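You operate a simulated robot arm through the tools that you are given. There is no shell and no other tool. Be economical: measure what you need, move in short steps, check, and stop when the job is done.

The job below is to be done with a simulated robot arm. You get a single attempt, and the scene is never put back.

TASK
Take the green refill jar and leave it on the purple plaque. Take the black flash battery and leave it on the blue plaque. Pull the keyboard drawer open. Do these in any order. Set down upright: green refill jar, black flash battery.

The check looks at the end state, three seconds after you hand in, the way a careful person would. Anything else that was tipped, shoved, dropped, spilled or broken makes it a failure.

THE ROBOT
A 7-joint arm with a fingered hand on a trunk, on a base that drives. Base frame: it is fixed to the floor where the robot stands at the start and does not move with it; the origin is under the middle of the robot, x ahead of it, y to its left, z up; the surface under the hand at the start is at about z = 85. Readings come in cm, rad, newtons and seconds.
Its first joint turns from -2.897 to 2.897 rad. Places, roughly: blue plaque [-175, -100, 75]; keyboard drawer [-320, -160, 70]. Payload 4.7 kg.
Tool frame: the origin (TCP) lies between the finger pads and is the grasp point; the fingertips stand 3.6 cm ahead of it; z points along the fingers, y is the line along which they close. Largest opening 12 cm; the body of the gripper starts 4.2 cm behind the TCP. The gripper is a hand of 5 fingers: y runs from the thumb to the fingers, the wrist lies at [-1.8, -12.2, -21] in the tool frame, and closing takes about 1.5 s.
Orientation is that of the tool frame in the base frame, as a unit quaternion [w, x, y, z]. With the fingers straight down and the wrist toward the robot, the tool's x, y and z point along [0, 1, 0], [1, 0, 0] and [0, 0, -1] of the base frame.

THE INTERFACE
- The arm moves only by the tool step_arm. Its arguments are lists of equal length, an entry for each row: "linear": the shift along the tool's x, y, z in cm, a list of three; "turn": the turn, a rotation vector about the tool's x, y, z in rad, a list of three; "jaw": the opening, from 0 (shut) to 1 (fully open). In form: {"linear": [[dx, dy, dz], ...], "turn": [[ax, ay, az], ...], "jaw": [jaw, ...]}. A call has 1 to 20 rows; each row shifts and turns the commanded pose from where the row before left it, along the tool's axes as they then stand. Rows are played at 5 a second. More than 5 cm and 0.15 rad between two rows, or a gripper value outside its range, and nothing of the call is played. A pose out of reach is approached as far as the arm can. The call stops where the force on the tool passes 40 N (or 10 N more than at its start, if that is more) or the arm is blocked; 0.2 s more then pass. Each finger travels about 4.5 cm/s and halts on what it meets, pressing with about 27 N; the grip force reading is that of the motor and also rises with nothing between the fingers. The clock runs only during rows and for 0.2 s after the last one: add rows that do not move to give the fingers time. It gives the time, the measured TCP pose, the force on the tool (base axes), the opening and the grip force at its end, in the units of the frame above (readings bear some noise), with the torque about the TCP (base axes, N m) and any sound that the robot's microphone picked up.
- Cameras (640 x 400 px; columns grow to the right, rows downward): "scene" is now at [-23.66, 6.9, 125.34]; the picture's right is [-0.14, -0.99, 0.00], its down [-0.18, 0.03, -0.98] and it looks along [0.97, -0.14, -0.18] (base axes); focal length 258 px, centre (320, 200). "wrist" rides on the gripper at [7.3, -9.1, -14.3] in the tool frame; the picture's right is [-0.80, 0.28, -0.53], its down [-0.53, -0.73, 0.42] and it looks along [-0.27, 0.62, 0.74] (tool axes); focal length 234 px, centre (320, 200). There is no depth. A picture from a camera that has moved, and an enlarged one, comes with that camera's place and axes in the base frame and with its lens.
- camera(camera): a new picture of that camera. No time passes.
- roll_base(legs): drives the robot by 1 to 6 legs, each [ahead, turn to the left] in cm and rad, along the robot's own axes; the way and the turn of a leg run together, so that a leg with both is an arc; at most 150 cm and 3.142 rad a leg. The arm and the cameras ride along, it lands a little off, and it stops where it bumps. It gives what a move gives.
- grasp_type(shape): the hand has 5 fingers and takes this shape, open, in about a second: jaw (thumb against the fingers, like two jaws); tri (thumb and two fingers); tip (a fingertip pinch); poke (one finger out to press); point (the index stretched); flat (the hand flat); cup (the hand cupped); fist (a fist). The gripper value then closes the fingers along that shape, each until it touches; the sizes above hold for jaw. It gives what a move gives, with no picture.
- head_to(pan, tilt): turns the head with the scene camera to pan (to the left, within 2.496 rad either way) and tilt (down, from -0.506 to 1.204), counted from straight ahead of the robot. It gives what a move gives.
- enlarge(camera, box): a new picture of the part [left, top, right, bottom] of that camera's present view, enlarged. No time passes.
- job_done(): hands the job in; it is judged then, once.

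Work in short steps. Places have to be worked out from the pictures, the camera data and where the tool is seen: move nearer, look again, correct. Check each grasp and each placing, and mend what went wrong. You have 165 turns and 108 pictures in all, those below and enlarged ones among them. Open the gripper and draw the arm clear of the work before you hand the job in, unless the task says otherwise; then end with one line.

The tools are called by a JSON object that holds its "fn" and its "kwargs". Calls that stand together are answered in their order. step_arm: Moves the arm, as the interface text tells. Its arguments: {"type":"object","properties":{"linear":{"type":"array","items":{"type":"array","items":{"type":"number"}}},"turn":{"type":"array","items":{"type":"array","items":{"type":"number"}}},"jaw":{"type":"array","items":{"type":"number"}}},"required":["linear","turn","jaw"]} The other tools are called the same way: grasp_type (shape) gives the hand a shape; roll_base (legs) drives the base; head_to (pan, tilt) turns the head that bears the scene camera; camera (camera) takes a picture; enlarge (camera, box) takes an enlarged picture of a part of a camera's view; job_done () hands the job in.

At the start:

```text
t: 0.0
position: [83.46, -8.51, 115.3]
tcp_rot: [0.0, 0.708, 0.707, 0.001]
force: [0.1, 0.2, -0.1]
ft_torque: [0.01, 0.03, 0.0]
finger_gap: 11.92
gripper_force: 0.1
shape: jaw
robot x, y, heading: [-0.05, 0.16, 0.001]
head pan, tilt: [-0.141, 0.178]
```

scene: 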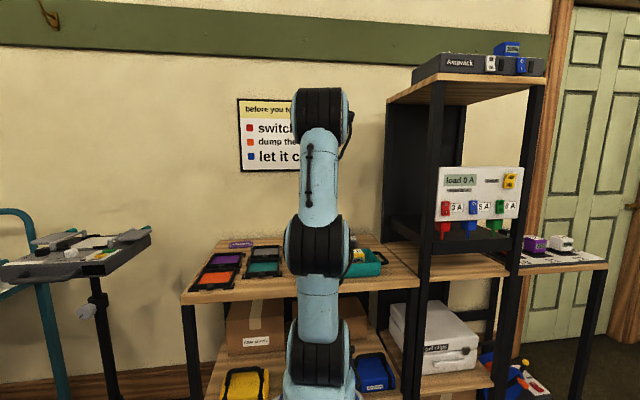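
wrist: 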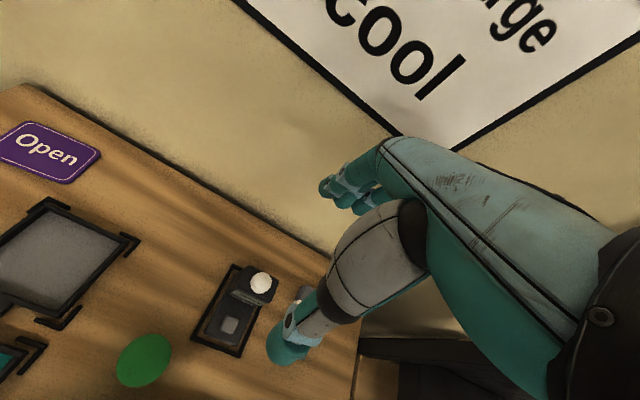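

The start pictures show a work table with trays ahead. I look around with the head, first at the table.

{"fn": "head_to", "kwargs": {"pan": 0.0, "tilt": 0.4}}

{"fn": "enlarge", "kwargs": {"camera": "scene", "box": [160, 100, 480, 300]}}

{"fn": "enlarge", "kwargs": {"camera": "wrist", "box": [0, 100, 400, 400]}}

```text
t: 0.8
position: [83.34, -8.55, 115.21]
tcp_rot: [0.0, 0.707, 0.707, 0.001]
force: [0.4, 0.6, 0.0]
ft_torque: [0.01, -0.02, 0.01]
finger_gap: 11.95
gripper_force: 0.0
shape: jaw
robot x, y, heading: [-0.33, -0.02, 0.002]
head pan, tilt: [0.0, 0.4]
```

```text
2.00 times, centred on (320, 200) of scene
camera zoom: at [-23.6, 8.21, 123.29], right [0.0, -1.0, 0.0], down [-0.39, 0.0, -0.92], along [0.92, 0.0, -0.39], focal length 516 px, centre (320, 200)
```

zoom: 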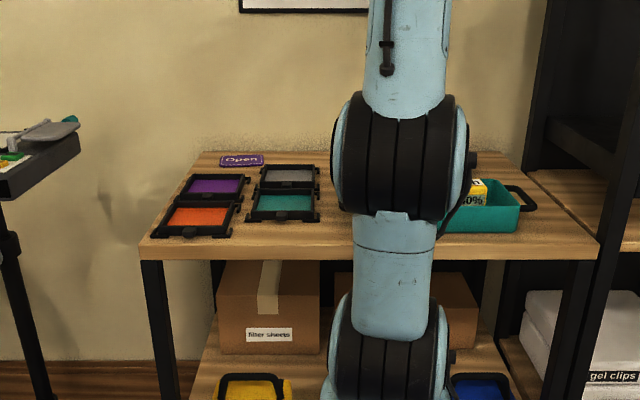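

```text
1.33 times, centred on (200, 250) of wrist
camera zoom: at [74.39, -1.18, 129.59], right [0.28, -0.8, 0.53], down [-0.73, -0.53, -0.42], along [0.62, -0.27, -0.74], focal length 312 px, centre (480, 133)
```

zoom: 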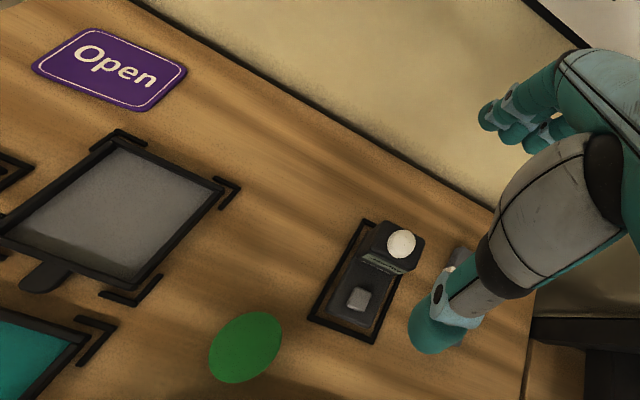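

Trays, an "Open" sign and a green disc are on this table. I look around left and right.

{"fn": "head_to", "kwargs": {"pan": 0.9, "tilt": 0.3}}

{"fn": "camera", "kwargs": {"camera": "scene"}}

{"fn": "head_to", "kwargs": {"pan": 2.2, "tilt": 0.3}}

{"fn": "camera", "kwargs": {"camera": "scene"}}

{"fn": "head_to", "kwargs": {"pan": -2.49, "tilt": 0.3}}

{"fn": "camera", "kwargs": {"camera": "scene"}}

{"fn": "head_to", "kwargs": {"pan": -1.1, "tilt": 0.3}}

{"fn": "camera", "kwargs": {"camera": "scene"}}

```text
t: 1.9
position: [83.4, -8.4, 115.31]
tcp_rot: [0.0, 0.707, 0.707, 0.0]
force: [-1.0, 0.4, 0.4]
ft_torque: [0.0, 0.05, 0.02]
finger_gap: 11.96
gripper_force: 0.0
shape: jaw
robot x, y, heading: [-0.15, -0.15, -0.0]
head pan, tilt: [0.901, 0.3]
```

```text
103 pictures are left
camera scene: at [-27.06, 15.52, 124.21], right [0.78, -0.62, 0.0], down [-0.18, -0.23, -0.96], along [0.59, 0.75, -0.3], focal length 258 px, centre (320, 200)
```

scene: 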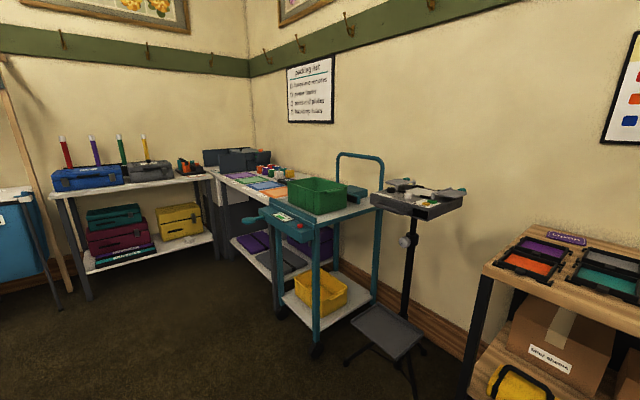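

```text
t: 3.4
position: [83.42, -8.38, 115.2]
tcp_rot: [0.0, 0.707, 0.708, -0.001]
force: [-0.3, -0.9, 0.0]
ft_torque: [-0.02, -0.05, -0.02]
finger_gap: 11.96
gripper_force: 0.1
shape: jaw
robot x, y, heading: [0.35, 0.05, 0.007]
head pan, tilt: [2.201, 0.3]
```

```text
102 pictures are left
camera scene: at [-38.36, 15.76, 124.21], right [0.81, 0.59, 0.0], down [0.17, -0.24, -0.96], along [-0.56, 0.77, -0.3], focal length 258 px, centre (320, 200)
```

scene: 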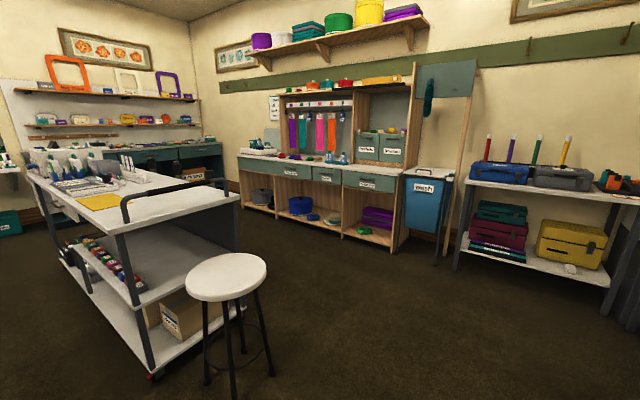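

```text
t: 7.2
position: [83.51, -8.4, 115.26]
tcp_rot: [0.0, 0.708, 0.707, -0.001]
force: [-0.5, -0.2, -0.1]
ft_torque: [-0.01, 0.03, -0.01]
finger_gap: 11.95
gripper_force: 0.0
shape: jaw
robot x, y, heading: [0.11, -0.02, 0.002]
head pan, tilt: [-2.491, 0.3]
```

```text
101 pictures are left
camera scene: at [-40.29, 2.55, 124.21], right [-0.61, 0.8, 0.0], down [0.24, 0.18, -0.96], along [-0.76, -0.58, -0.3], focal length 258 px, centre (320, 200)
```

scene: 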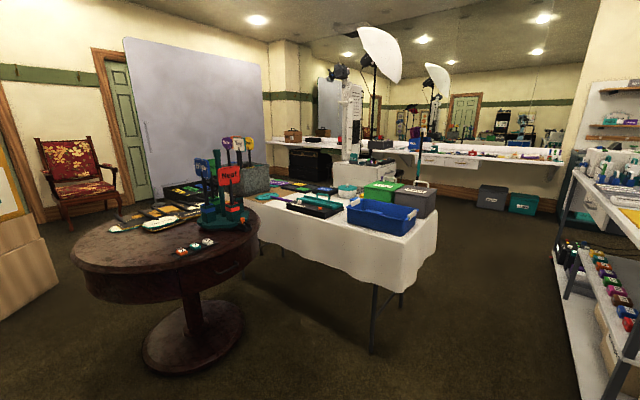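

```text
t: 8.7
position: [83.41, -8.43, 115.14]
tcp_rot: [0.0, 0.707, 0.707, 0.0]
force: [0.1, 0.6, 1.2]
ft_torque: [0.0, 0.01, 0.0]
finger_gap: 11.95
gripper_force: 0.1
shape: jaw
robot x, y, heading: [0.03, -0.11, -0.001]
head pan, tilt: [-1.1, 0.3]
```

```text
100 pictures are left
camera scene: at [-28.63, -0.11, 124.21], right [-0.89, -0.45, 0.0], down [-0.13, 0.26, -0.96], along [0.43, -0.85, -0.3], focal length 258 px, centre (320, 200)
```

scene: 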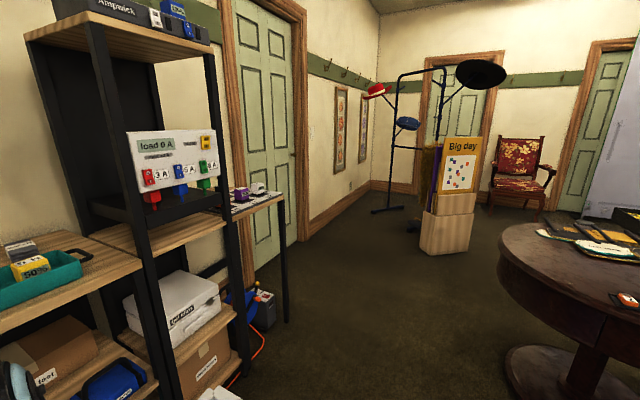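

It is a big room. I enlarge the region of the cloth table and the kiosk.

{"fn": "head_to", "kwargs": {"pan": -2.49, "tilt": 0.2}}

{"fn": "enlarge", "kwargs": {"camera": "scene", "box": [240, 160, 440, 285]}}

{"fn": "enlarge", "kwargs": {"camera": "scene", "box": [60, 160, 260, 285]}}

{"fn": "enlarge", "kwargs": {"camera": "scene", "box": [300, 100, 500, 225]}}

{"fn": "enlarge", "kwargs": {"camera": "scene", "box": [440, 120, 640, 245]}}

```text
t: 10.2
position: [83.45, -8.44, 115.14]
tcp_rot: [0.0, 0.707, 0.707, 0.0]
force: [0.1, 0.3, -0.4]
ft_torque: [-0.03, -0.02, -0.01]
finger_gap: 11.94
gripper_force: 0.0
shape: jaw
robot x, y, heading: [-0.0, 0.05, 0.004]
head pan, tilt: [-2.491, 0.201]
```

```text
3.20 times, centred on (340, 222) of scene
camera zoom: at [-40.28, 2.56, 125.14], right [-0.61, 0.8, 0.0], down [0.16, 0.12, -0.98], along [-0.78, -0.59, -0.2], focal length 825 px, centre (256, 128)
```

zoom: 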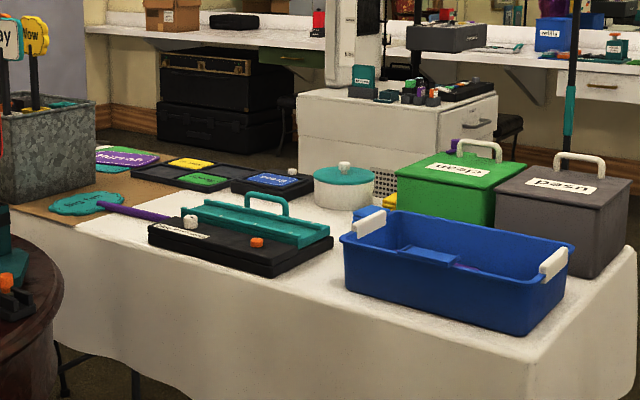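

```text
3.20 times, centred on (160, 222) of scene
camera zoom: at [-40.28, 2.56, 125.14], right [-0.61, 0.8, 0.0], down [0.16, 0.12, -0.98], along [-0.78, -0.59, -0.2], focal length 825 px, centre (832, 128)
```

zoom: 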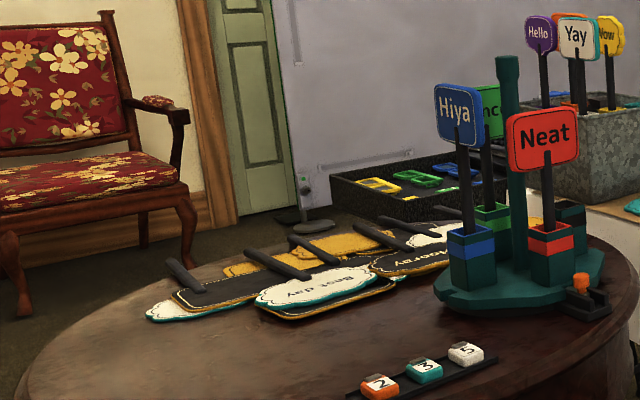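

```text
3.20 times, centred on (400, 162) of scene
camera zoom: at [-40.28, 2.56, 125.14], right [-0.61, 0.8, 0.0], down [0.16, 0.12, -0.98], along [-0.78, -0.59, -0.2], focal length 825 px, centre (64, 320)
```

zoom: 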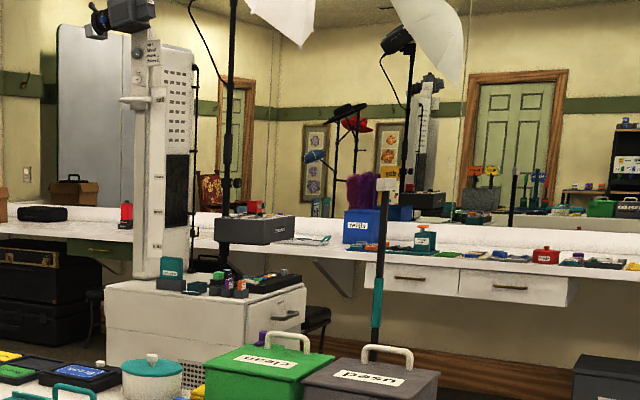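

```text
3.20 times, centred on (540, 182) of scene
camera zoom: at [-40.28, 2.56, 125.14], right [-0.61, 0.8, 0.0], down [0.16, 0.12, -0.98], along [-0.78, -0.59, -0.2], focal length 825 px, centre (-384, 256)
```

zoom: 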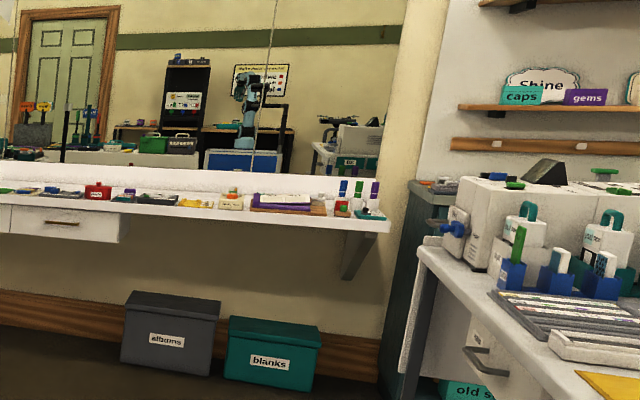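

I inspect other areas: the craft bench to the left-rear and the shelf on the right.

{"fn": "head_to", "kwargs": {"pan": 2.3, "tilt": 0.15}}

{"fn": "enlarge", "kwargs": {"camera": "scene", "box": [20, 80, 220, 205]}}

{"fn": "enlarge", "kwargs": {"camera": "scene", "box": [240, 90, 480, 240]}}

{"fn": "enlarge", "kwargs": {"camera": "scene", "box": [0, 190, 240, 340]}}

{"fn": "head_to", "kwargs": {"pan": -0.75, "tilt": 0.15}}

{"fn": "enlarge", "kwargs": {"camera": "scene", "box": [120, 40, 440, 240]}}

{"fn": "head_to", "kwargs": {"pan": 0.95, "tilt": 0.2}}

{"fn": "enlarge", "kwargs": {"camera": "scene", "box": [180, 100, 500, 300]}}

```text
t: 14.0
position: [83.35, -8.5, 115.22]
tcp_rot: [0.0, 0.707, 0.707, 0.0]
force: [0.2, -0.2, 0.1]
ft_torque: [-0.01, 0.01, 0.02]
finger_gap: 11.95
gripper_force: 0.1
shape: jaw
robot x, y, heading: [0.11, 0.01, -0.002]
head pan, tilt: [2.3, 0.15]
```

```text
3.20 times, centred on (120, 142) of scene
camera zoom: at [-39.05, 15.12, 125.61], right [0.75, 0.67, 0.0], down [0.1, -0.11, -0.99], along [-0.66, 0.74, -0.15], focal length 825 px, centre (960, 384)
```

zoom: 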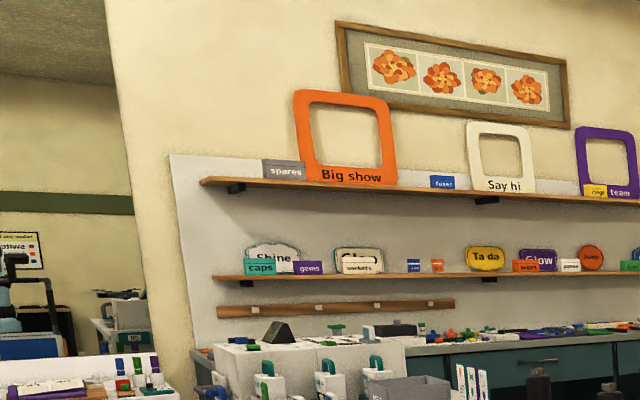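

```text
2.67 times, centred on (360, 165) of scene
camera zoom: at [-39.05, 15.12, 125.61], right [0.75, 0.67, 0.0], down [0.1, -0.11, -0.99], along [-0.66, 0.74, -0.15], focal length 688 px, centre (213, 293)
```

zoom: 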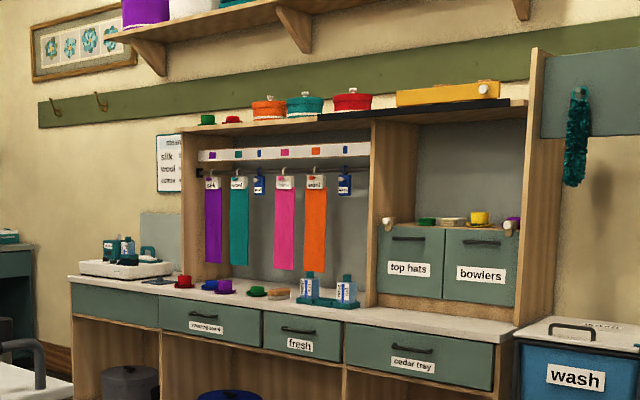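

```text
2.67 times, centred on (120, 265) of scene
camera zoom: at [-39.05, 15.12, 125.61], right [0.75, 0.67, 0.0], down [0.1, -0.11, -0.99], along [-0.66, 0.74, -0.15], focal length 688 px, centre (853, 27)
```

zoom: 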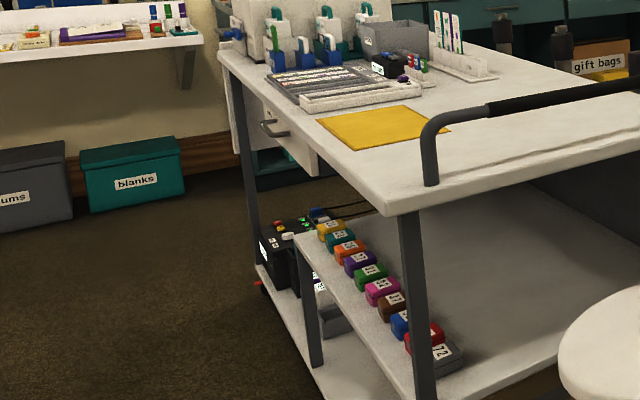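

```text
t: 16.6
position: [83.32, -8.44, 115.11]
tcp_rot: [-0.001, 0.707, 0.707, 0.0]
force: [0.1, -0.5, 0.3]
ft_torque: [0.0, 0.02, 0.0]
finger_gap: 11.97
gripper_force: 0.0
shape: jaw
robot x, y, heading: [-0.09, -0.06, 0.0]
head pan, tilt: [-0.75, 0.15]
```

```text
2.00 times, centred on (280, 140) of scene
camera zoom: at [-26.08, 1.89, 125.61], right [-0.68, -0.73, 0.0], down [-0.11, 0.1, -0.99], along [0.72, -0.67, -0.15], focal length 516 px, centre (400, 320)
```

zoom: 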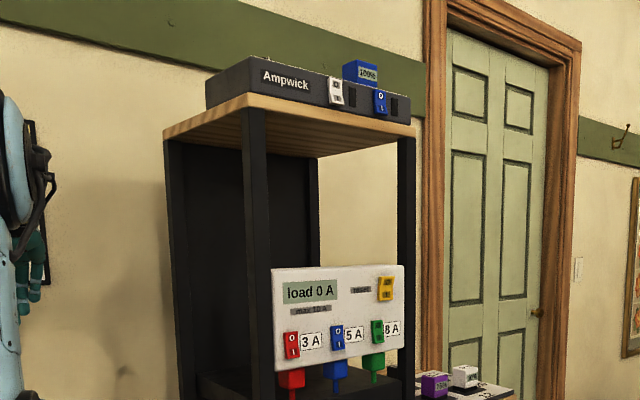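

```text
t: 18.4
position: [83.32, -8.44, 115.28]
tcp_rot: [0.001, 0.707, 0.707, 0.0]
force: [0.0, 0.0, 0.2]
ft_torque: [-0.01, -0.02, -0.01]
finger_gap: 11.96
gripper_force: 0.1
shape: jaw
robot x, y, heading: [-0.18, 0.05, 0.001]
head pan, tilt: [0.949, 0.201]
```

```text
2.00 times, centred on (340, 200) of scene
camera zoom: at [-27.44, 15.78, 125.14], right [0.81, -0.58, 0.0], down [-0.12, -0.16, -0.98], along [0.57, 0.8, -0.2], focal length 516 px, centre (280, 200)
```

zoom: 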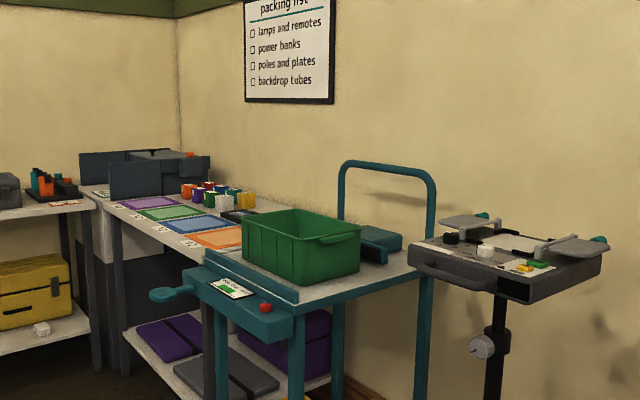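

The tasks seem to centre on the cloth table and the cabinet beyond. I draw the arm in and raise it a bit, then back off from the table.

{"fn": "step_arm", "kwargs": {"linear": [[0, -4, -2], [0, -4, -2], [0, -4, -2], [0, -4, -2], [0, -4, -2], [0, -4, -2], [0, -4, 0], [0, -4, 0], [0, -3, 0]], "turn": [[0, 0, 0], [0, 0, 0], [0, 0, 0], [0, 0, 0], [0, 0, 0], [0, 0, 0], [0, 0, 0], [0, 0, 0], [0, 0, 0]], "jaw": [1, 1, 1, 1, 1, 1, 1, 1, 1]}}

{"fn": "roll_base", "kwargs": {"legs": [[-40, 0]]}}

{"fn": "head_to", "kwargs": {"pan": 0, "tilt": 0.5}}

{"fn": "camera", "kwargs": {"camera": "scene"}}

```text
t: 20.4
position: [48.29, -8.23, 127.02]
tcp_rot: [0.0, 0.707, 0.707, 0.0]
force: [0.9, 0.2, -0.1]
ft_torque: [0.03, -0.02, -0.01]
finger_gap: 11.97
gripper_force: 0.1
shape: jaw
robot x, y, heading: [-0.02, -0.16, -0.002]
head pan, tilt: [0.949, 0.201]
```

```text
t: 22.8
position: [9.19, -7.92, 126.92]
tcp_rot: [0.001, 0.704, 0.711, 0.0]
force: [-0.2, -0.9, -0.1]
ft_torque: [0.01, 0.01, 0.03]
finger_gap: 11.98
gripper_force: 0.1
shape: jaw
robot x, y, heading: [-39.26, -0.37, 0.014]
head pan, tilt: [0.949, 0.201]
```

```text
t: 24.1
position: [9.28, -8.02, 126.95]
tcp_rot: [-0.001, 0.703, 0.711, 0.001]
force: [-0.2, 0.8, -0.1]
ft_torque: [-0.03, -0.04, 0.01]
finger_gap: 11.96
gripper_force: 0.1
shape: jaw
robot x, y, heading: [-39.1, -0.32, 0.007]
head pan, tilt: [0.0, 0.499]
```

```text
90 pictures are left
camera scene: at [-63.08, 7.79, 122.37], right [0.01, -1.0, 0.0], down [-0.48, -0.01, -0.88], along [0.88, 0.01, -0.48], focal length 258 px, centre (320, 200)
```

scene: 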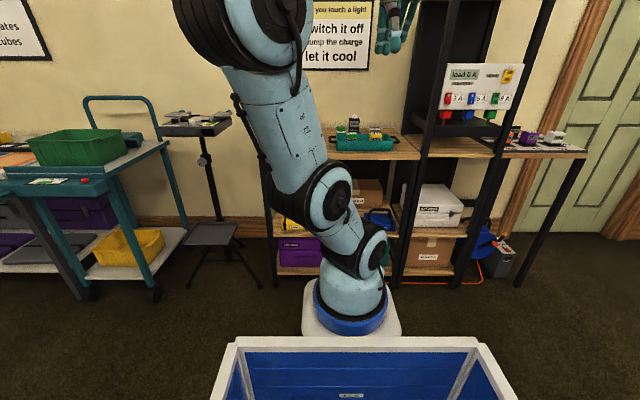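

There is a black block in the teal basket on the start table; I enlarge it.

{"fn": "enlarge", "kwargs": {"camera": "scene", "box": [320, 100, 420, 162]}}

{"fn": "head_to", "kwargs": {"pan": -0.4, "tilt": 0.3}}

{"fn": "enlarge", "kwargs": {"camera": "scene", "box": [240, 60, 480, 210]}}

```text
6.40 times, centred on (370, 131) of scene
camera zoom: at [-63.08, 7.79, 122.37], right [0.01, -1.0, 0.0], down [-0.48, -0.01, -0.88], along [0.88, 0.01, -0.48], focal length 1650 px, centre (0, 642)
```

zoom: 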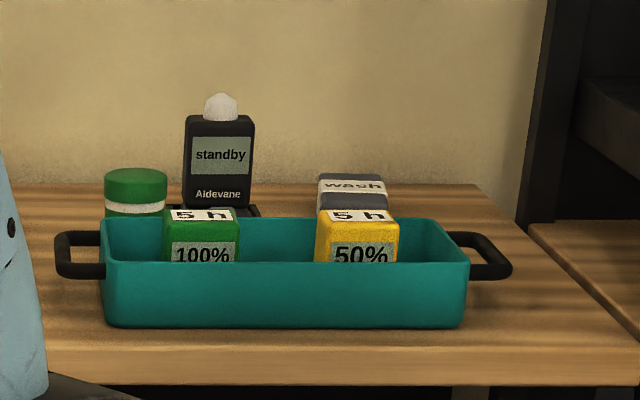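

```text
t: 24.9
position: [9.2, -8.0, 126.95]
tcp_rot: [0.0, 0.703, 0.711, 0.001]
force: [-0.2, -0.1, 0.5]
ft_torque: [0.02, 0.01, -0.03]
finger_gap: 11.99
gripper_force: 0.0
shape: jaw
robot x, y, heading: [-39.58, -0.19, 0.014]
head pan, tilt: [-0.4, 0.3]
```

```text
2.67 times, centred on (360, 135) of scene
camera zoom: at [-63.53, 4.15, 124.21], right [-0.38, -0.93, 0.0], down [-0.27, 0.11, -0.96], along [0.88, -0.36, -0.3], focal length 688 px, centre (213, 373)
```

zoom: 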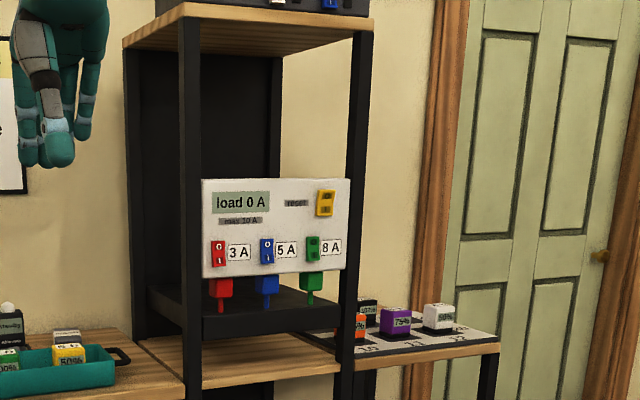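

The green jar with white band stands near the teal basket, and the purple "Open" plaque is on this same table. I zoom on the battery pad at right.

{"fn": "enlarge", "kwargs": {"camera": "scene", "box": [350, 160, 430, 210]}}

```text
8.00 times, centred on (390, 185) of scene
camera zoom: at [-63.53, 4.15, 124.21], right [-0.38, -0.93, 0.0], down [-0.27, 0.11, -0.96], along [0.88, -0.36, -0.3], focal length 2063 px, centre (-240, 320)
```

zoom: 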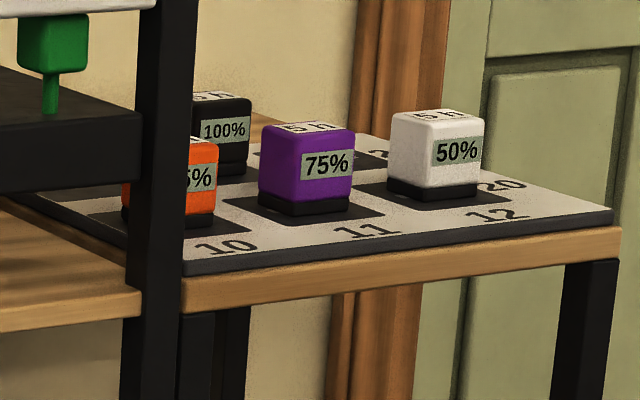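

The black flash battery stands in the back row of the pad on the right-hand table. First the jar: I drive back up to the table and look with the wrist camera.

{"fn": "roll_base", "kwargs": {"legs": [[39, -0.01]]}}

{"fn": "step_arm", "kwargs": {"linear": [[0, 2, 0], [0, 2, 0], [0, 2, 0], [0, 2, 0], [0, 2, 0]], "turn": [[0, 0, 0], [0, 0, 0], [0, 0, 0], [0, 0, 0], [0, 0, 0]], "jaw": [1, 1, 1, 1, 1]}}

{"fn": "camera", "kwargs": {"camera": "wrist"}}

{"fn": "head_to", "kwargs": {"pan": -0.2, "tilt": 0.4}}

{"fn": "camera", "kwargs": {"camera": "scene"}}

```text
t: 27.4
position: [49.85, -7.82, 126.97]
tcp_rot: [0.0, 0.706, 0.709, -0.001]
force: [-0.3, -0.2, 0.3]
ft_torque: [0.04, 0.01, -0.01]
finger_gap: 11.98
gripper_force: 0.0
shape: jaw
robot x, y, heading: [1.42, 0.31, 0.005]
head pan, tilt: [-0.4, 0.3]
```

```text
t: 28.6
position: [59.91, -7.79, 127.03]
tcp_rot: [0.0, 0.705, 0.709, 0.0]
force: [-0.2, -0.2, 0.5]
ft_torque: [-0.01, -0.07, 0.01]
finger_gap: 11.99
gripper_force: 0.1
shape: jaw
robot x, y, heading: [1.69, 0.28, 0.006]
head pan, tilt: [-0.4, 0.3]
```

```text
86 pictures are left
camera wrist: at [50.88, -0.61, 141.49], right [0.28, -0.8, 0.53], down [-0.73, -0.54, -0.43], along [0.62, -0.26, -0.74], focal length 234 px, centre (320, 200)
```

wrist: 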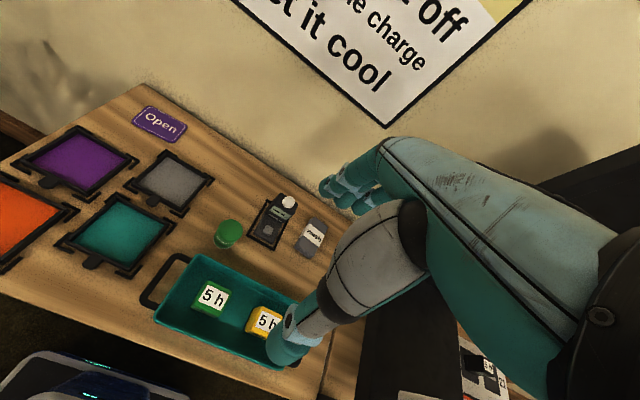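

```text
t: 29.4
position: [59.9, -7.87, 127.15]
tcp_rot: [-0.001, 0.705, 0.709, 0.0]
force: [0.3, 0.1, 0.8]
ft_torque: [0.02, 0.01, -0.01]
finger_gap: 11.98
gripper_force: 0.0
shape: jaw
robot x, y, heading: [1.42, 0.28, 0.004]
head pan, tilt: [-0.201, 0.4]
```

```text
85 pictures are left
camera scene: at [-22.3, 6.35, 123.29], right [-0.19, -0.98, 0.0], down [-0.38, 0.08, -0.92], along [0.9, -0.18, -0.39], focal length 258 px, centre (320, 200)
```

scene: 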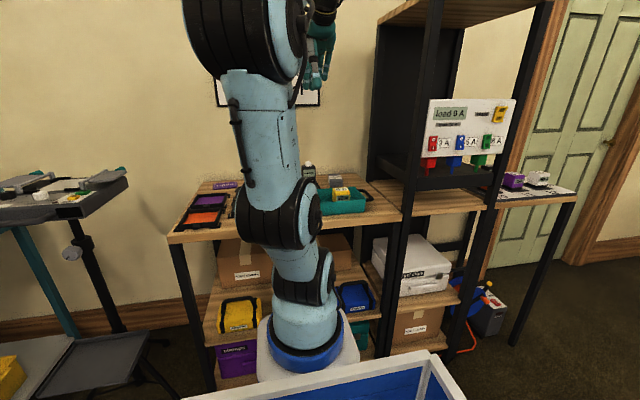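

Triangulating, the jar's top is near (72, -2, 90.5) and the "Open" plaque near (90, 26, 85). I yaw the hand by 0.5 so the fingers stay clear of the black device, and move above the jar.

{"fn": "step_arm", "kwargs": {"linear": [[0, 0, 0], [0, 0, 0], [0, 0, 0], [0, 0, 0], [-0.6, 4, 3], [0, 4, 4], [0, 4, 4], [0, 1.3, 4], [0, 0, 4]], "turn": [[0, 0, -0.125], [0, 0, -0.125], [0, 0, -0.125], [0, 0, -0.125], [0, 0, 0], [0, 0, 0], [0, 0, 0], [0, 0, 0], [0, 0, 0]], "jaw": [1, 1, 1, 1, 1, 1, 1, 1, 1]}}

{"fn": "camera", "kwargs": {"camera": "wrist"}}

{"fn": "enlarge", "kwargs": {"camera": "scene", "box": [220, 120, 400, 232]}}

```text
refused: row 5 steps farther than a row can; nothing moved
```

```text
84 pictures are left
camera wrist: at [50.88, -0.63, 141.46], right [0.28, -0.8, 0.53], down [-0.73, -0.54, -0.42], along [0.62, -0.26, -0.74], focal length 234 px, centre (320, 200)
```

wrist: 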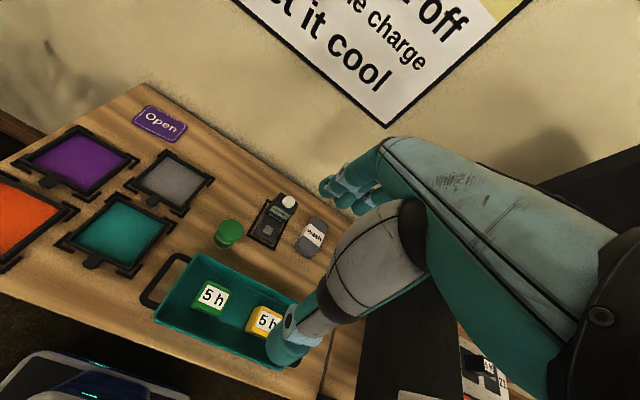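

```text
3.56 times, centred on (310, 176) of scene
camera zoom: at [-22.3, 6.35, 123.29], right [-0.19, -0.98, 0.0], down [-0.38, 0.08, -0.92], along [0.9, -0.18, -0.39], focal length 917 px, centre (356, 285)
```

zoom: 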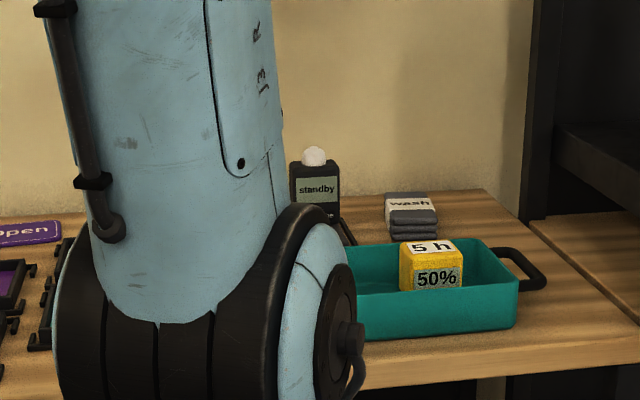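

The call was refused for step length; I resend with shorter steps.

{"fn": "step_arm", "kwargs": {"linear": [[0, 0, 0], [0, 0, 0], [0, 0, 0], [0, 0, 0], [-0.6, 3, 2], [0, 3, 3], [0, 3, 3], [0, 3, 3], [0, 1.3, 3], [0, 0, 3], [0, 0, 3]], "turn": [[0, 0, -0.125], [0, 0, -0.125], [0, 0, -0.125], [0, 0, -0.125], [0, 0, 0], [0, 0, 0], [0, 0, 0], [0, 0, 0], [0, 0, 0], [0, 0, 0], [0, 0, 0]], "jaw": [1, 1, 1, 1, 1, 1, 1, 1, 1, 1, 1]}}

{"fn": "camera", "kwargs": {"camera": "wrist"}}

```text
t: 31.8
position: [71.52, -1.78, 106.79]
tcp_rot: [0.0, 0.507, 0.862, 0.0]
force: [-0.1, 0.3, 0.8]
ft_torque: [0.01, 0.0, 0.01]
finger_gap: 11.96
gripper_force: 0.0
shape: jaw
robot x, y, heading: [1.69, 0.23, 0.001]
head pan, tilt: [-0.201, 0.4]
```

```text
82 pictures are left
camera wrist: at [60.18, 0.06, 121.24], right [0.63, -0.57, 0.53], down [-0.38, -0.82, -0.42], along [0.67, 0.07, -0.74], focal length 234 px, centre (320, 200)
```

wrist: 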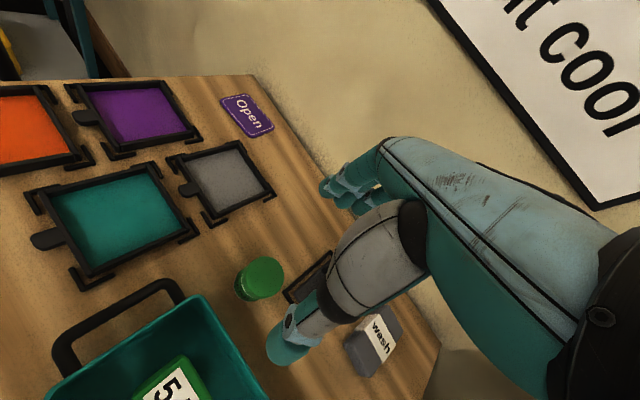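

The jar sits at about (72.3, -1.9), and the basket's back rim (x≈65) is close to the thumb. I turn the hand 0.5 more, narrow it a little and come lower, then look again.

{"fn": "step_arm", "kwargs": {"linear": [[0, 0, 0], [0, 0, 0], [0, 0, 0], [0, 0, 0], [-0.6, 0.3, 2], [0, 0, 3], [0, 0, 3]], "turn": [[0, 0, -0.125], [0, 0, -0.125], [0, 0, -0.125], [0, 0, -0.125], [0, 0, 0], [0, 0, 0], [0, 0, 0]], "jaw": [0.85, 0.85, 0.85, 0.85, 0.85, 0.85, 0.85]}}

{"fn": "camera", "kwargs": {"camera": "wrist"}}

{"fn": "enlarge", "kwargs": {"camera": "scene", "box": [220, 100, 400, 212]}}

```text
t: 33.4
position: [72.26, -2.0, 99.09]
tcp_rot: [0.001, 0.279, 0.96, 0.0]
force: [0.0, 0.0, 0.4]
ft_torque: [0.0, 0.0, -0.02]
finger_gap: 10.21
gripper_force: 0.1
shape: jaw
robot x, y, heading: [1.08, 0.06, 0.004]
head pan, tilt: [-0.201, 0.4]
```

```text
81 pictures are left
camera wrist: at [61.46, -5.81, 113.47], right [0.83, -0.19, 0.53], down [0.06, -0.9, -0.42], along [0.56, 0.38, -0.74], focal length 234 px, centre (320, 200)
```

wrist: 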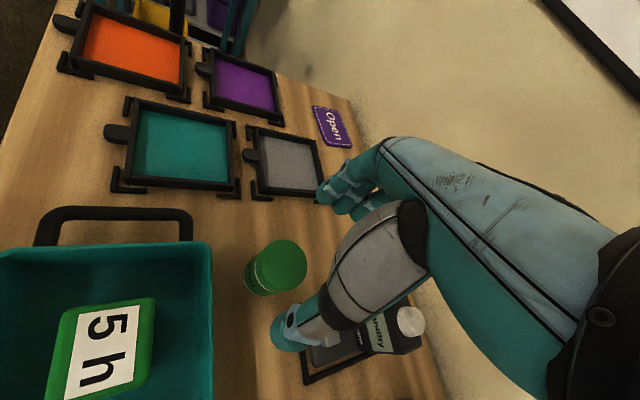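

```text
3.56 times, centred on (310, 156) of scene
camera zoom: at [-22.32, 6.36, 123.28], right [-0.19, -0.98, 0.0], down [-0.38, 0.08, -0.92], along [0.9, -0.18, -0.39], focal length 917 px, centre (356, 356)
```

zoom: 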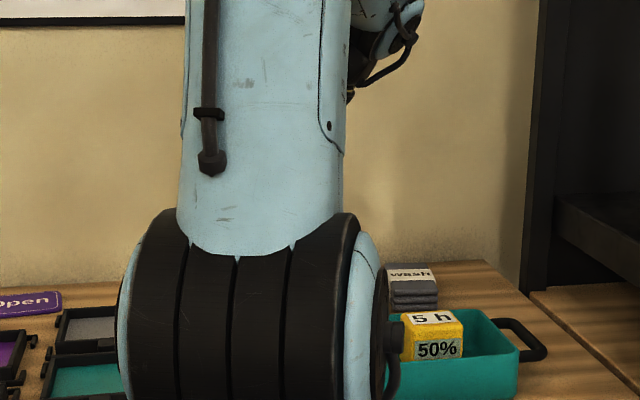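

The jar is centred under the TCP and the thumb has clearance. I descend to z≈89.7 and look.

{"fn": "step_arm", "kwargs": {"linear": [[0, 0, 2], [0, 0, 2], [0, 0, 2], [0, 0, 2], [0, 0, 1.4], [0, 0, 0]], "turn": [[0, 0, 0], [0, 0, 0], [0, 0, 0], [0, 0, 0], [0, 0, 0], [0, 0, 0]], "jaw": [0.85, 0.85, 0.85, 0.85, 0.85, 0.85]}}

{"fn": "camera", "kwargs": {"camera": "wrist"}}

```text
t: 34.8
position: [72.34, -1.94, 89.59]
tcp_rot: [0.0, 0.279, 0.96, 0.0]
force: [-0.2, 0.8, 0.2]
ft_torque: [-0.01, 0.04, -0.01]
finger_gap: 10.23
gripper_force: 0.2
shape: jaw
robot x, y, heading: [1.18, 0.13, 0.005]
head pan, tilt: [-0.201, 0.4]
```

```text
79 pictures are left
camera wrist: at [61.36, -5.75, 104.0], right [0.83, -0.2, 0.53], down [0.06, -0.9, -0.42], along [0.56, 0.38, -0.74], focal length 234 px, centre (320, 200)
```

wrist: 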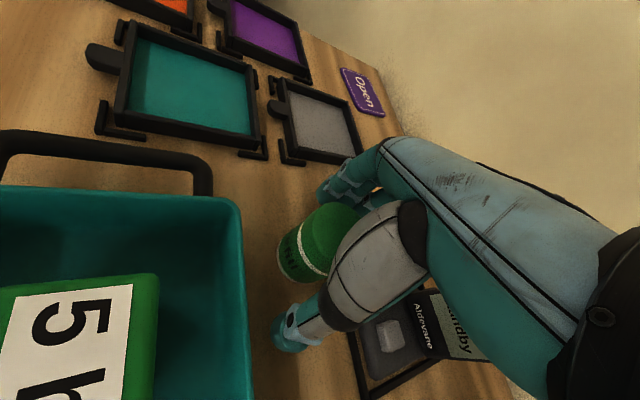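

The jar stands between thumb and fingers. I close the hand.

{"fn": "step_arm", "kwargs": {"linear": [[0, 0, 0], [0, 0, 0], [0, 0, 0], [0, 0, 0], [0, 0, 0], [0, 0, 0], [0, 0, 0], [0, 0, 0], [0, 0, 0], [0, 0, 0]], "turn": [[0, 0, 0], [0, 0, 0], [0, 0, 0], [0, 0, 0], [0, 0, 0], [0, 0, 0], [0, 0, 0], [0, 0, 0], [0, 0, 0], [0, 0, 0]], "jaw": [0, 0, 0, 0, 0, 0, 0, 0, 0, 0]}}

{"fn": "camera", "kwargs": {"camera": "wrist"}}

```text
t: 37.0
position: [72.21, -1.97, 89.6]
tcp_rot: [0.0, 0.279, 0.96, 0.0]
force: [-0.1, -0.1, 0.1]
ft_torque: [0.01, 0.01, -0.01]
finger_gap: 3.94
gripper_force: 27.4
shape: jaw
robot x, y, heading: [1.98, 0.1, 0.003]
head pan, tilt: [-0.201, 0.4]
```

```text
78 pictures are left
camera wrist: at [61.36, -5.75, 104.01], right [0.83, -0.2, 0.53], down [0.06, -0.9, -0.42], along [0.56, 0.38, -0.74], focal length 234 px, centre (320, 200)
```

wrist: 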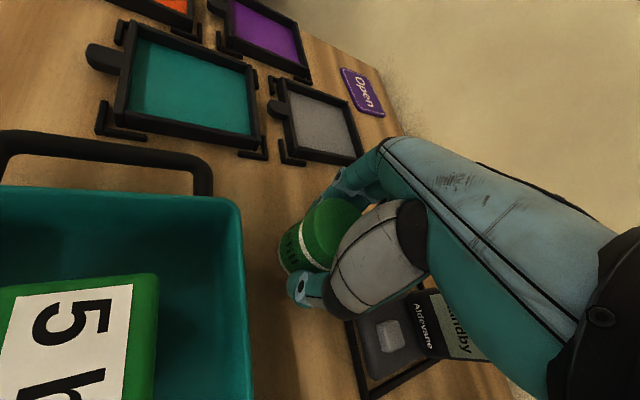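

Grip is firm on the jar (gap 3.9). I lift 12 cm and carry it towards the plaque (≈89.8, 25.8).

{"fn": "step_arm", "kwargs": {"linear": [[0, 0, -2], [0, 0, -3], [0, 0, -4], [0, 0, -3], [0, 3, 0], [0, 4, 0], [0, 4, 0], [0, 4, 0], [0, 4, 0], [0, 4, 0], [0, 4, 0], [0, 3, 0], [0, 2.9, 0]], "turn": [[0, 0, 0], [0, 0, 0], [0, 0, 0], [0, 0, 0], [0, 0, 0], [0, 0, 0], [0, 0, 0], [0, 0, 0], [0, 0, 0], [0, 0, 0], [0, 0, 0], [0, 0, 0], [0, 0, 0]], "jaw": [0, 0, 0, 0, 0, 0, 0, 0, 0, 0, 0, 0, 0]}}

{"fn": "camera", "kwargs": {"camera": "wrist"}}

{"fn": "head_to", "kwargs": {"pan": 0.2, "tilt": 0.3}}

{"fn": "enlarge", "kwargs": {"camera": "scene", "box": [220, 100, 460, 250]}}

```text
t: 39.8
position: [90.09, 25.53, 101.63]
tcp_rot: [-0.001, 0.278, 0.96, 0.0]
force: [0.1, 0.1, -0.2]
ft_torque: [-0.01, -0.02, 0.01]
finger_gap: 3.91
gripper_force: 26.6
shape: jaw
robot x, y, heading: [1.5, 0.1, 0.005]
head pan, tilt: [-0.201, 0.4]
```

```text
77 pictures are left
camera wrist: at [79.22, 21.82, 115.95], right [0.83, -0.2, 0.53], down [0.06, -0.9, -0.42], along [0.56, 0.38, -0.74], focal length 234 px, centre (320, 200)
```

wrist: 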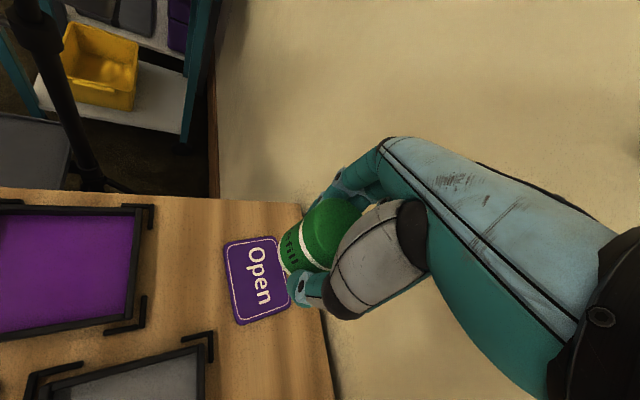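

```text
t: 40.6
position: [90.05, 25.5, 101.58]
tcp_rot: [0.0, 0.279, 0.96, 0.0]
force: [-0.2, 0.6, -1.1]
ft_torque: [0.0, -0.01, -0.03]
finger_gap: 3.95
gripper_force: 27.8
shape: jaw
robot x, y, heading: [1.55, -0.17, -0.001]
head pan, tilt: [0.201, 0.3]
```

```text
2.67 times, centred on (340, 175) of scene
camera zoom: at [-22.24, 10.06, 124.21], right [0.2, -0.98, 0.0], down [-0.29, -0.06, -0.96], along [0.94, 0.19, -0.3], focal length 688 px, centre (267, 267)
```

zoom: 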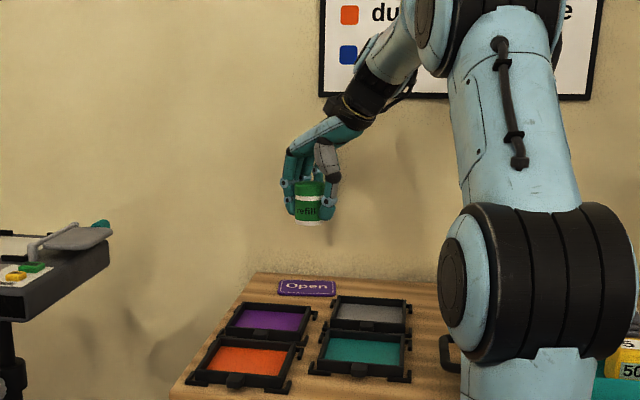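

The jar is labelled "refill" and hangs over the plaque centre (≈90.0, 25.5). I lower it most of the way.

{"fn": "step_arm", "kwargs": {"linear": [[0, 0, 3], [0, 0, 3], [0, 0, 2], [0, 0, 1.5], [0, 0, 1], [0, 0, 0]], "turn": [[0, 0, 0], [0, 0, 0], [0, 0, 0], [0, 0, 0], [0, 0, 0], [0, 0, 0]], "jaw": [0, 0, 0, 0, 0, 0]}}

{"fn": "enlarge", "kwargs": {"camera": "scene", "box": [290, 170, 370, 220]}}

```text
t: 42.0
position: [90.22, 25.73, 91.03]
tcp_rot: [0.0, 0.279, 0.96, 0.001]
force: [0.0, 0.3, -0.1]
ft_torque: [-0.01, -0.02, -0.01]
finger_gap: 3.93
gripper_force: 27.3
shape: jaw
robot x, y, heading: [1.88, 0.24, 0.006]
head pan, tilt: [0.201, 0.3]
```

```text
8.00 times, centred on (330, 195) of scene
camera zoom: at [-22.24, 10.07, 124.21], right [0.2, -0.98, 0.0], down [-0.29, -0.06, -0.96], along [0.94, 0.2, -0.3], focal length 2063 px, centre (240, 240)
```

zoom: 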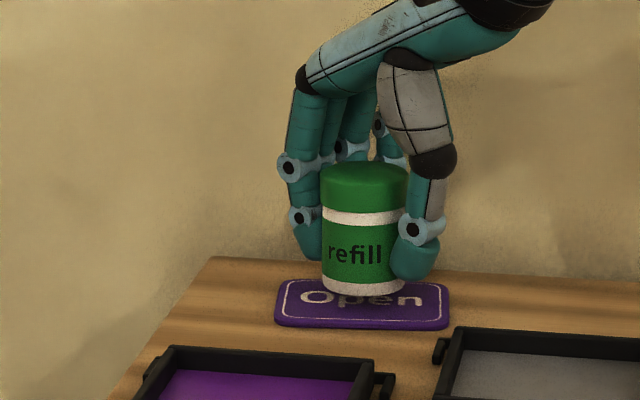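

The jar hovers just above the plaque; I nudge it 0.5 cm towards the robot and lower in small steps.

{"fn": "step_arm", "kwargs": {"linear": [[0.42, -0.27, 0], [0, 0, 0.3], [0, 0, 0.2], [0, 0, 0.2], [0, 0, 0]], "turn": [[0, 0, 0], [0, 0, 0], [0, 0, 0], [0, 0, 0], [0, 0, 0]], "jaw": [0, 0, 0, 0, 0]}}

{"fn": "enlarge", "kwargs": {"camera": "scene", "box": [290, 170, 370, 220]}}

```text
t: 43.2
position: [89.54, 25.69, 90.35]
tcp_rot: [0.0, 0.28, 0.96, 0.0]
force: [-0.6, 0.2, -1.6]
ft_torque: [0.0, 0.01, -0.03]
finger_gap: 3.93
gripper_force: 27.9
shape: jaw
robot x, y, heading: [1.15, 0.01, 0.006]
head pan, tilt: [0.201, 0.3]
```

```text
8.00 times, centred on (330, 195) of scene
camera zoom: at [-22.24, 10.07, 124.21], right [0.2, -0.98, 0.0], down [-0.29, -0.06, -0.96], along [0.94, 0.2, -0.3], focal length 2063 px, centre (240, 240)
```

zoom: 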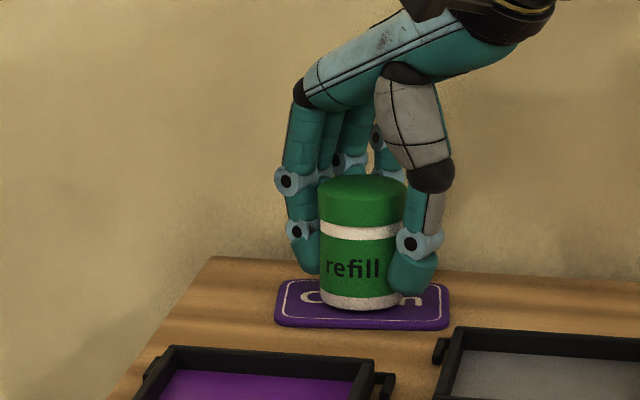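

It is nearly touching; I lower a bit more until force shows.

{"fn": "step_arm", "kwargs": {"linear": [[0, 0, 0.2], [0, 0, 0]], "turn": [[0, 0, 0], [0, 0, 0]], "jaw": [0, 0]}}

{"fn": "step_arm", "kwargs": {"linear": [[0, 0, 0.2], [0, 0, 0]], "turn": [[0, 0, 0], [0, 0, 0]], "jaw": [0, 0]}}

```text
t: 43.9
position: [89.52, 25.8, 90.16]
tcp_rot: [0.0, 0.279, 0.96, -0.001]
force: [-0.8, 0.2, -1.6]
ft_torque: [0.01, -0.01, -0.03]
finger_gap: 3.91
gripper_force: 27.6
shape: jaw
robot x, y, heading: [1.43, -0.01, -0.006]
head pan, tilt: [0.201, 0.3]
```

```text
t: 44.5
position: [89.62, 25.73, 90.13]
tcp_rot: [0.0, 0.279, 0.96, 0.0]
force: [-0.1, -0.8, 3.1]
ft_torque: [0.03, -0.06, -0.05]
finger_gap: 3.96
gripper_force: 26.4
shape: jaw
robot x, y, heading: [1.31, 0.32, 0.006]
head pan, tilt: [0.201, 0.3]
```

Contact is felt (3 N up). I open the hand partly, then fully, and rise.

{"fn": "step_arm", "kwargs": {"linear": [[0, 0, 0], [0, 0, 0], [0, 0, 0], [0, 0, 0], [0, 0, 0], [0, 0, 0], [0, 0, -2], [0, 0, -3], [0, 0, -4], [0, 0, -4], [0, 0, -4]], "turn": [[0, 0, 0], [0, 0, 0], [0, 0, 0], [0, 0, 0], [0, 0, 0], [0, 0, 0], [0, 0, 0], [0, 0, 0], [0, 0, 0], [0, 0, 0], [0, 0, 0]], "jaw": [0.5, 0.7, 0.8, 0.8, 0.8, 0.8, 0.8, 0.8, 0.8, 0.8, 0.8]}}

{"fn": "enlarge", "kwargs": {"camera": "scene", "box": [270, 150, 390, 225]}}

```text
t: 46.9
position: [89.61, 26.05, 107.09]
tcp_rot: [0.0, 0.279, 0.96, 0.0]
force: [0.5, -1.1, -0.5]
ft_torque: [0.03, 0.03, 0.01]
finger_gap: 9.57
gripper_force: 0.0
shape: jaw
robot x, y, heading: [1.46, 0.22, 0.008]
head pan, tilt: [0.201, 0.3]
```

```text
5.33 times, centred on (330, 188) of scene
camera zoom: at [-22.22, 10.07, 124.22], right [0.2, -0.98, 0.0], down [-0.29, -0.06, -0.96], along [0.94, 0.2, -0.3], focal length 1375 px, centre (267, 267)
```

zoom: 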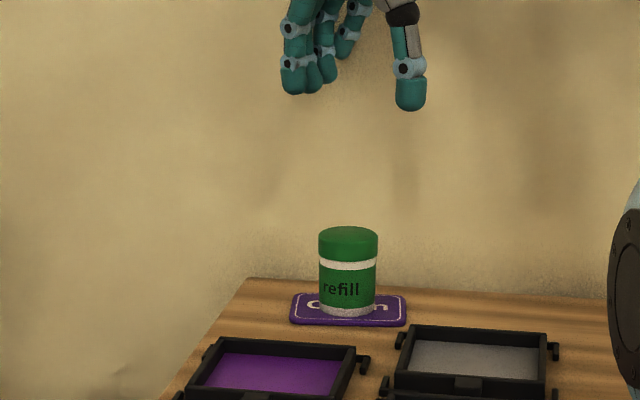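

The jar stands upright on the plaque. Now I tuck the arm, back away, and look at the robot's own body and the way to the battery table.

{"fn": "step_arm", "kwargs": {"linear": [[0, -4, -2], [0, -4, -2], [0, -4, -2], [0, -4, -2], [0, -4, -2], [0, -4, -2], [0, -4, -2], [0, -4, -2], [0, -4, -2], [0, 0, 0], [0, 0, 0], [0, 0, 0]], "turn": [[0, 0, 0], [0, 0, 0], [0, 0, 0], [0, 0, 0], [0, 0, 0], [0, 0, 0], [0, 0, 0], [0, 0, 0.15], [0, 0, 0.15], [0, 0, 0.15], [0, 0, 0.15], [0, 0, 0.15]], "jaw": [1, 1, 1, 1, 1, 1, 1, 1, 1, 1, 1, 1]}}

{"fn": "roll_base", "kwargs": {"legs": [[-30, 0]]}}

{"fn": "head_to", "kwargs": {"pan": -0.6, "tilt": 1.0}}

{"fn": "camera", "kwargs": {"camera": "scene"}}

{"fn": "head_to", "kwargs": {"pan": -1.57, "tilt": 0.5}}

{"fn": "camera", "kwargs": {"camera": "scene"}}

```text
t: 49.5
position: [69.81, -4.13, 124.96]
tcp_rot: [-0.001, 0.612, 0.79, -0.001]
force: [0.1, -0.2, -0.5]
ft_torque: [0.01, 0.01, -0.02]
finger_gap: 11.96
gripper_force: 0.0
shape: jaw
robot x, y, heading: [1.33, 0.26, 0.007]
head pan, tilt: [0.201, 0.3]
```

```text
t: 51.5
position: [39.02, -4.65, 124.91]
tcp_rot: [0.0, 0.613, 0.79, 0.0]
force: [0.0, -0.2, 0.2]
ft_torque: [0.0, -0.02, 0.02]
finger_gap: 11.98
gripper_force: 0.0
shape: jaw
robot x, y, heading: [-29.0, 0.1, 0.002]
head pan, tilt: [0.201, 0.3]
```

```text
t: 52.6
position: [39.12, -4.47, 125.06]
tcp_rot: [0.0, 0.613, 0.79, 0.001]
force: [-0.5, 0.7, 0.0]
ft_torque: [0.0, 0.01, 0.03]
finger_gap: 11.99
gripper_force: 0.1
shape: jaw
robot x, y, heading: [-29.24, 0.58, 0.003]
head pan, tilt: [-0.6, 1.0]
```

```text
72 pictures are left
camera scene: at [-56.28, 4.21, 118.27], right [-0.56, -0.83, 0.0], down [-0.7, 0.47, -0.54], along [0.45, -0.3, -0.84], focal length 258 px, centre (320, 200)
```

scene: 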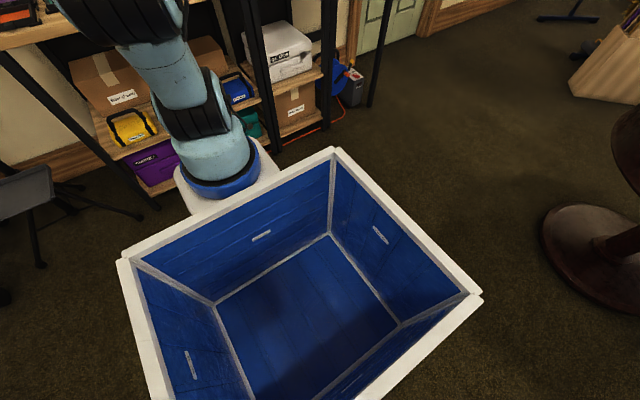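

```text
t: 53.9
position: [39.07, -4.5, 124.98]
tcp_rot: [0.0, 0.612, 0.791, 0.0]
force: [-0.4, 0.6, 0.6]
ft_torque: [-0.01, -0.01, 0.0]
finger_gap: 11.97
gripper_force: 0.0
shape: jaw
robot x, y, heading: [-29.07, -0.3, 0.005]
head pan, tilt: [-1.571, 0.499]
```

```text
71 pictures are left
camera scene: at [-62.02, -0.97, 122.37], right [-1.0, 0.0, 0.0], down [0.0, 0.48, -0.88], along [0.0, -0.88, -0.48], focal length 258 px, centre (320, 200)
```

scene: 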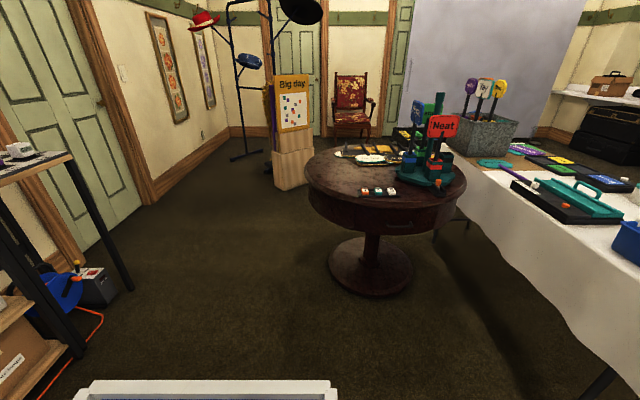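

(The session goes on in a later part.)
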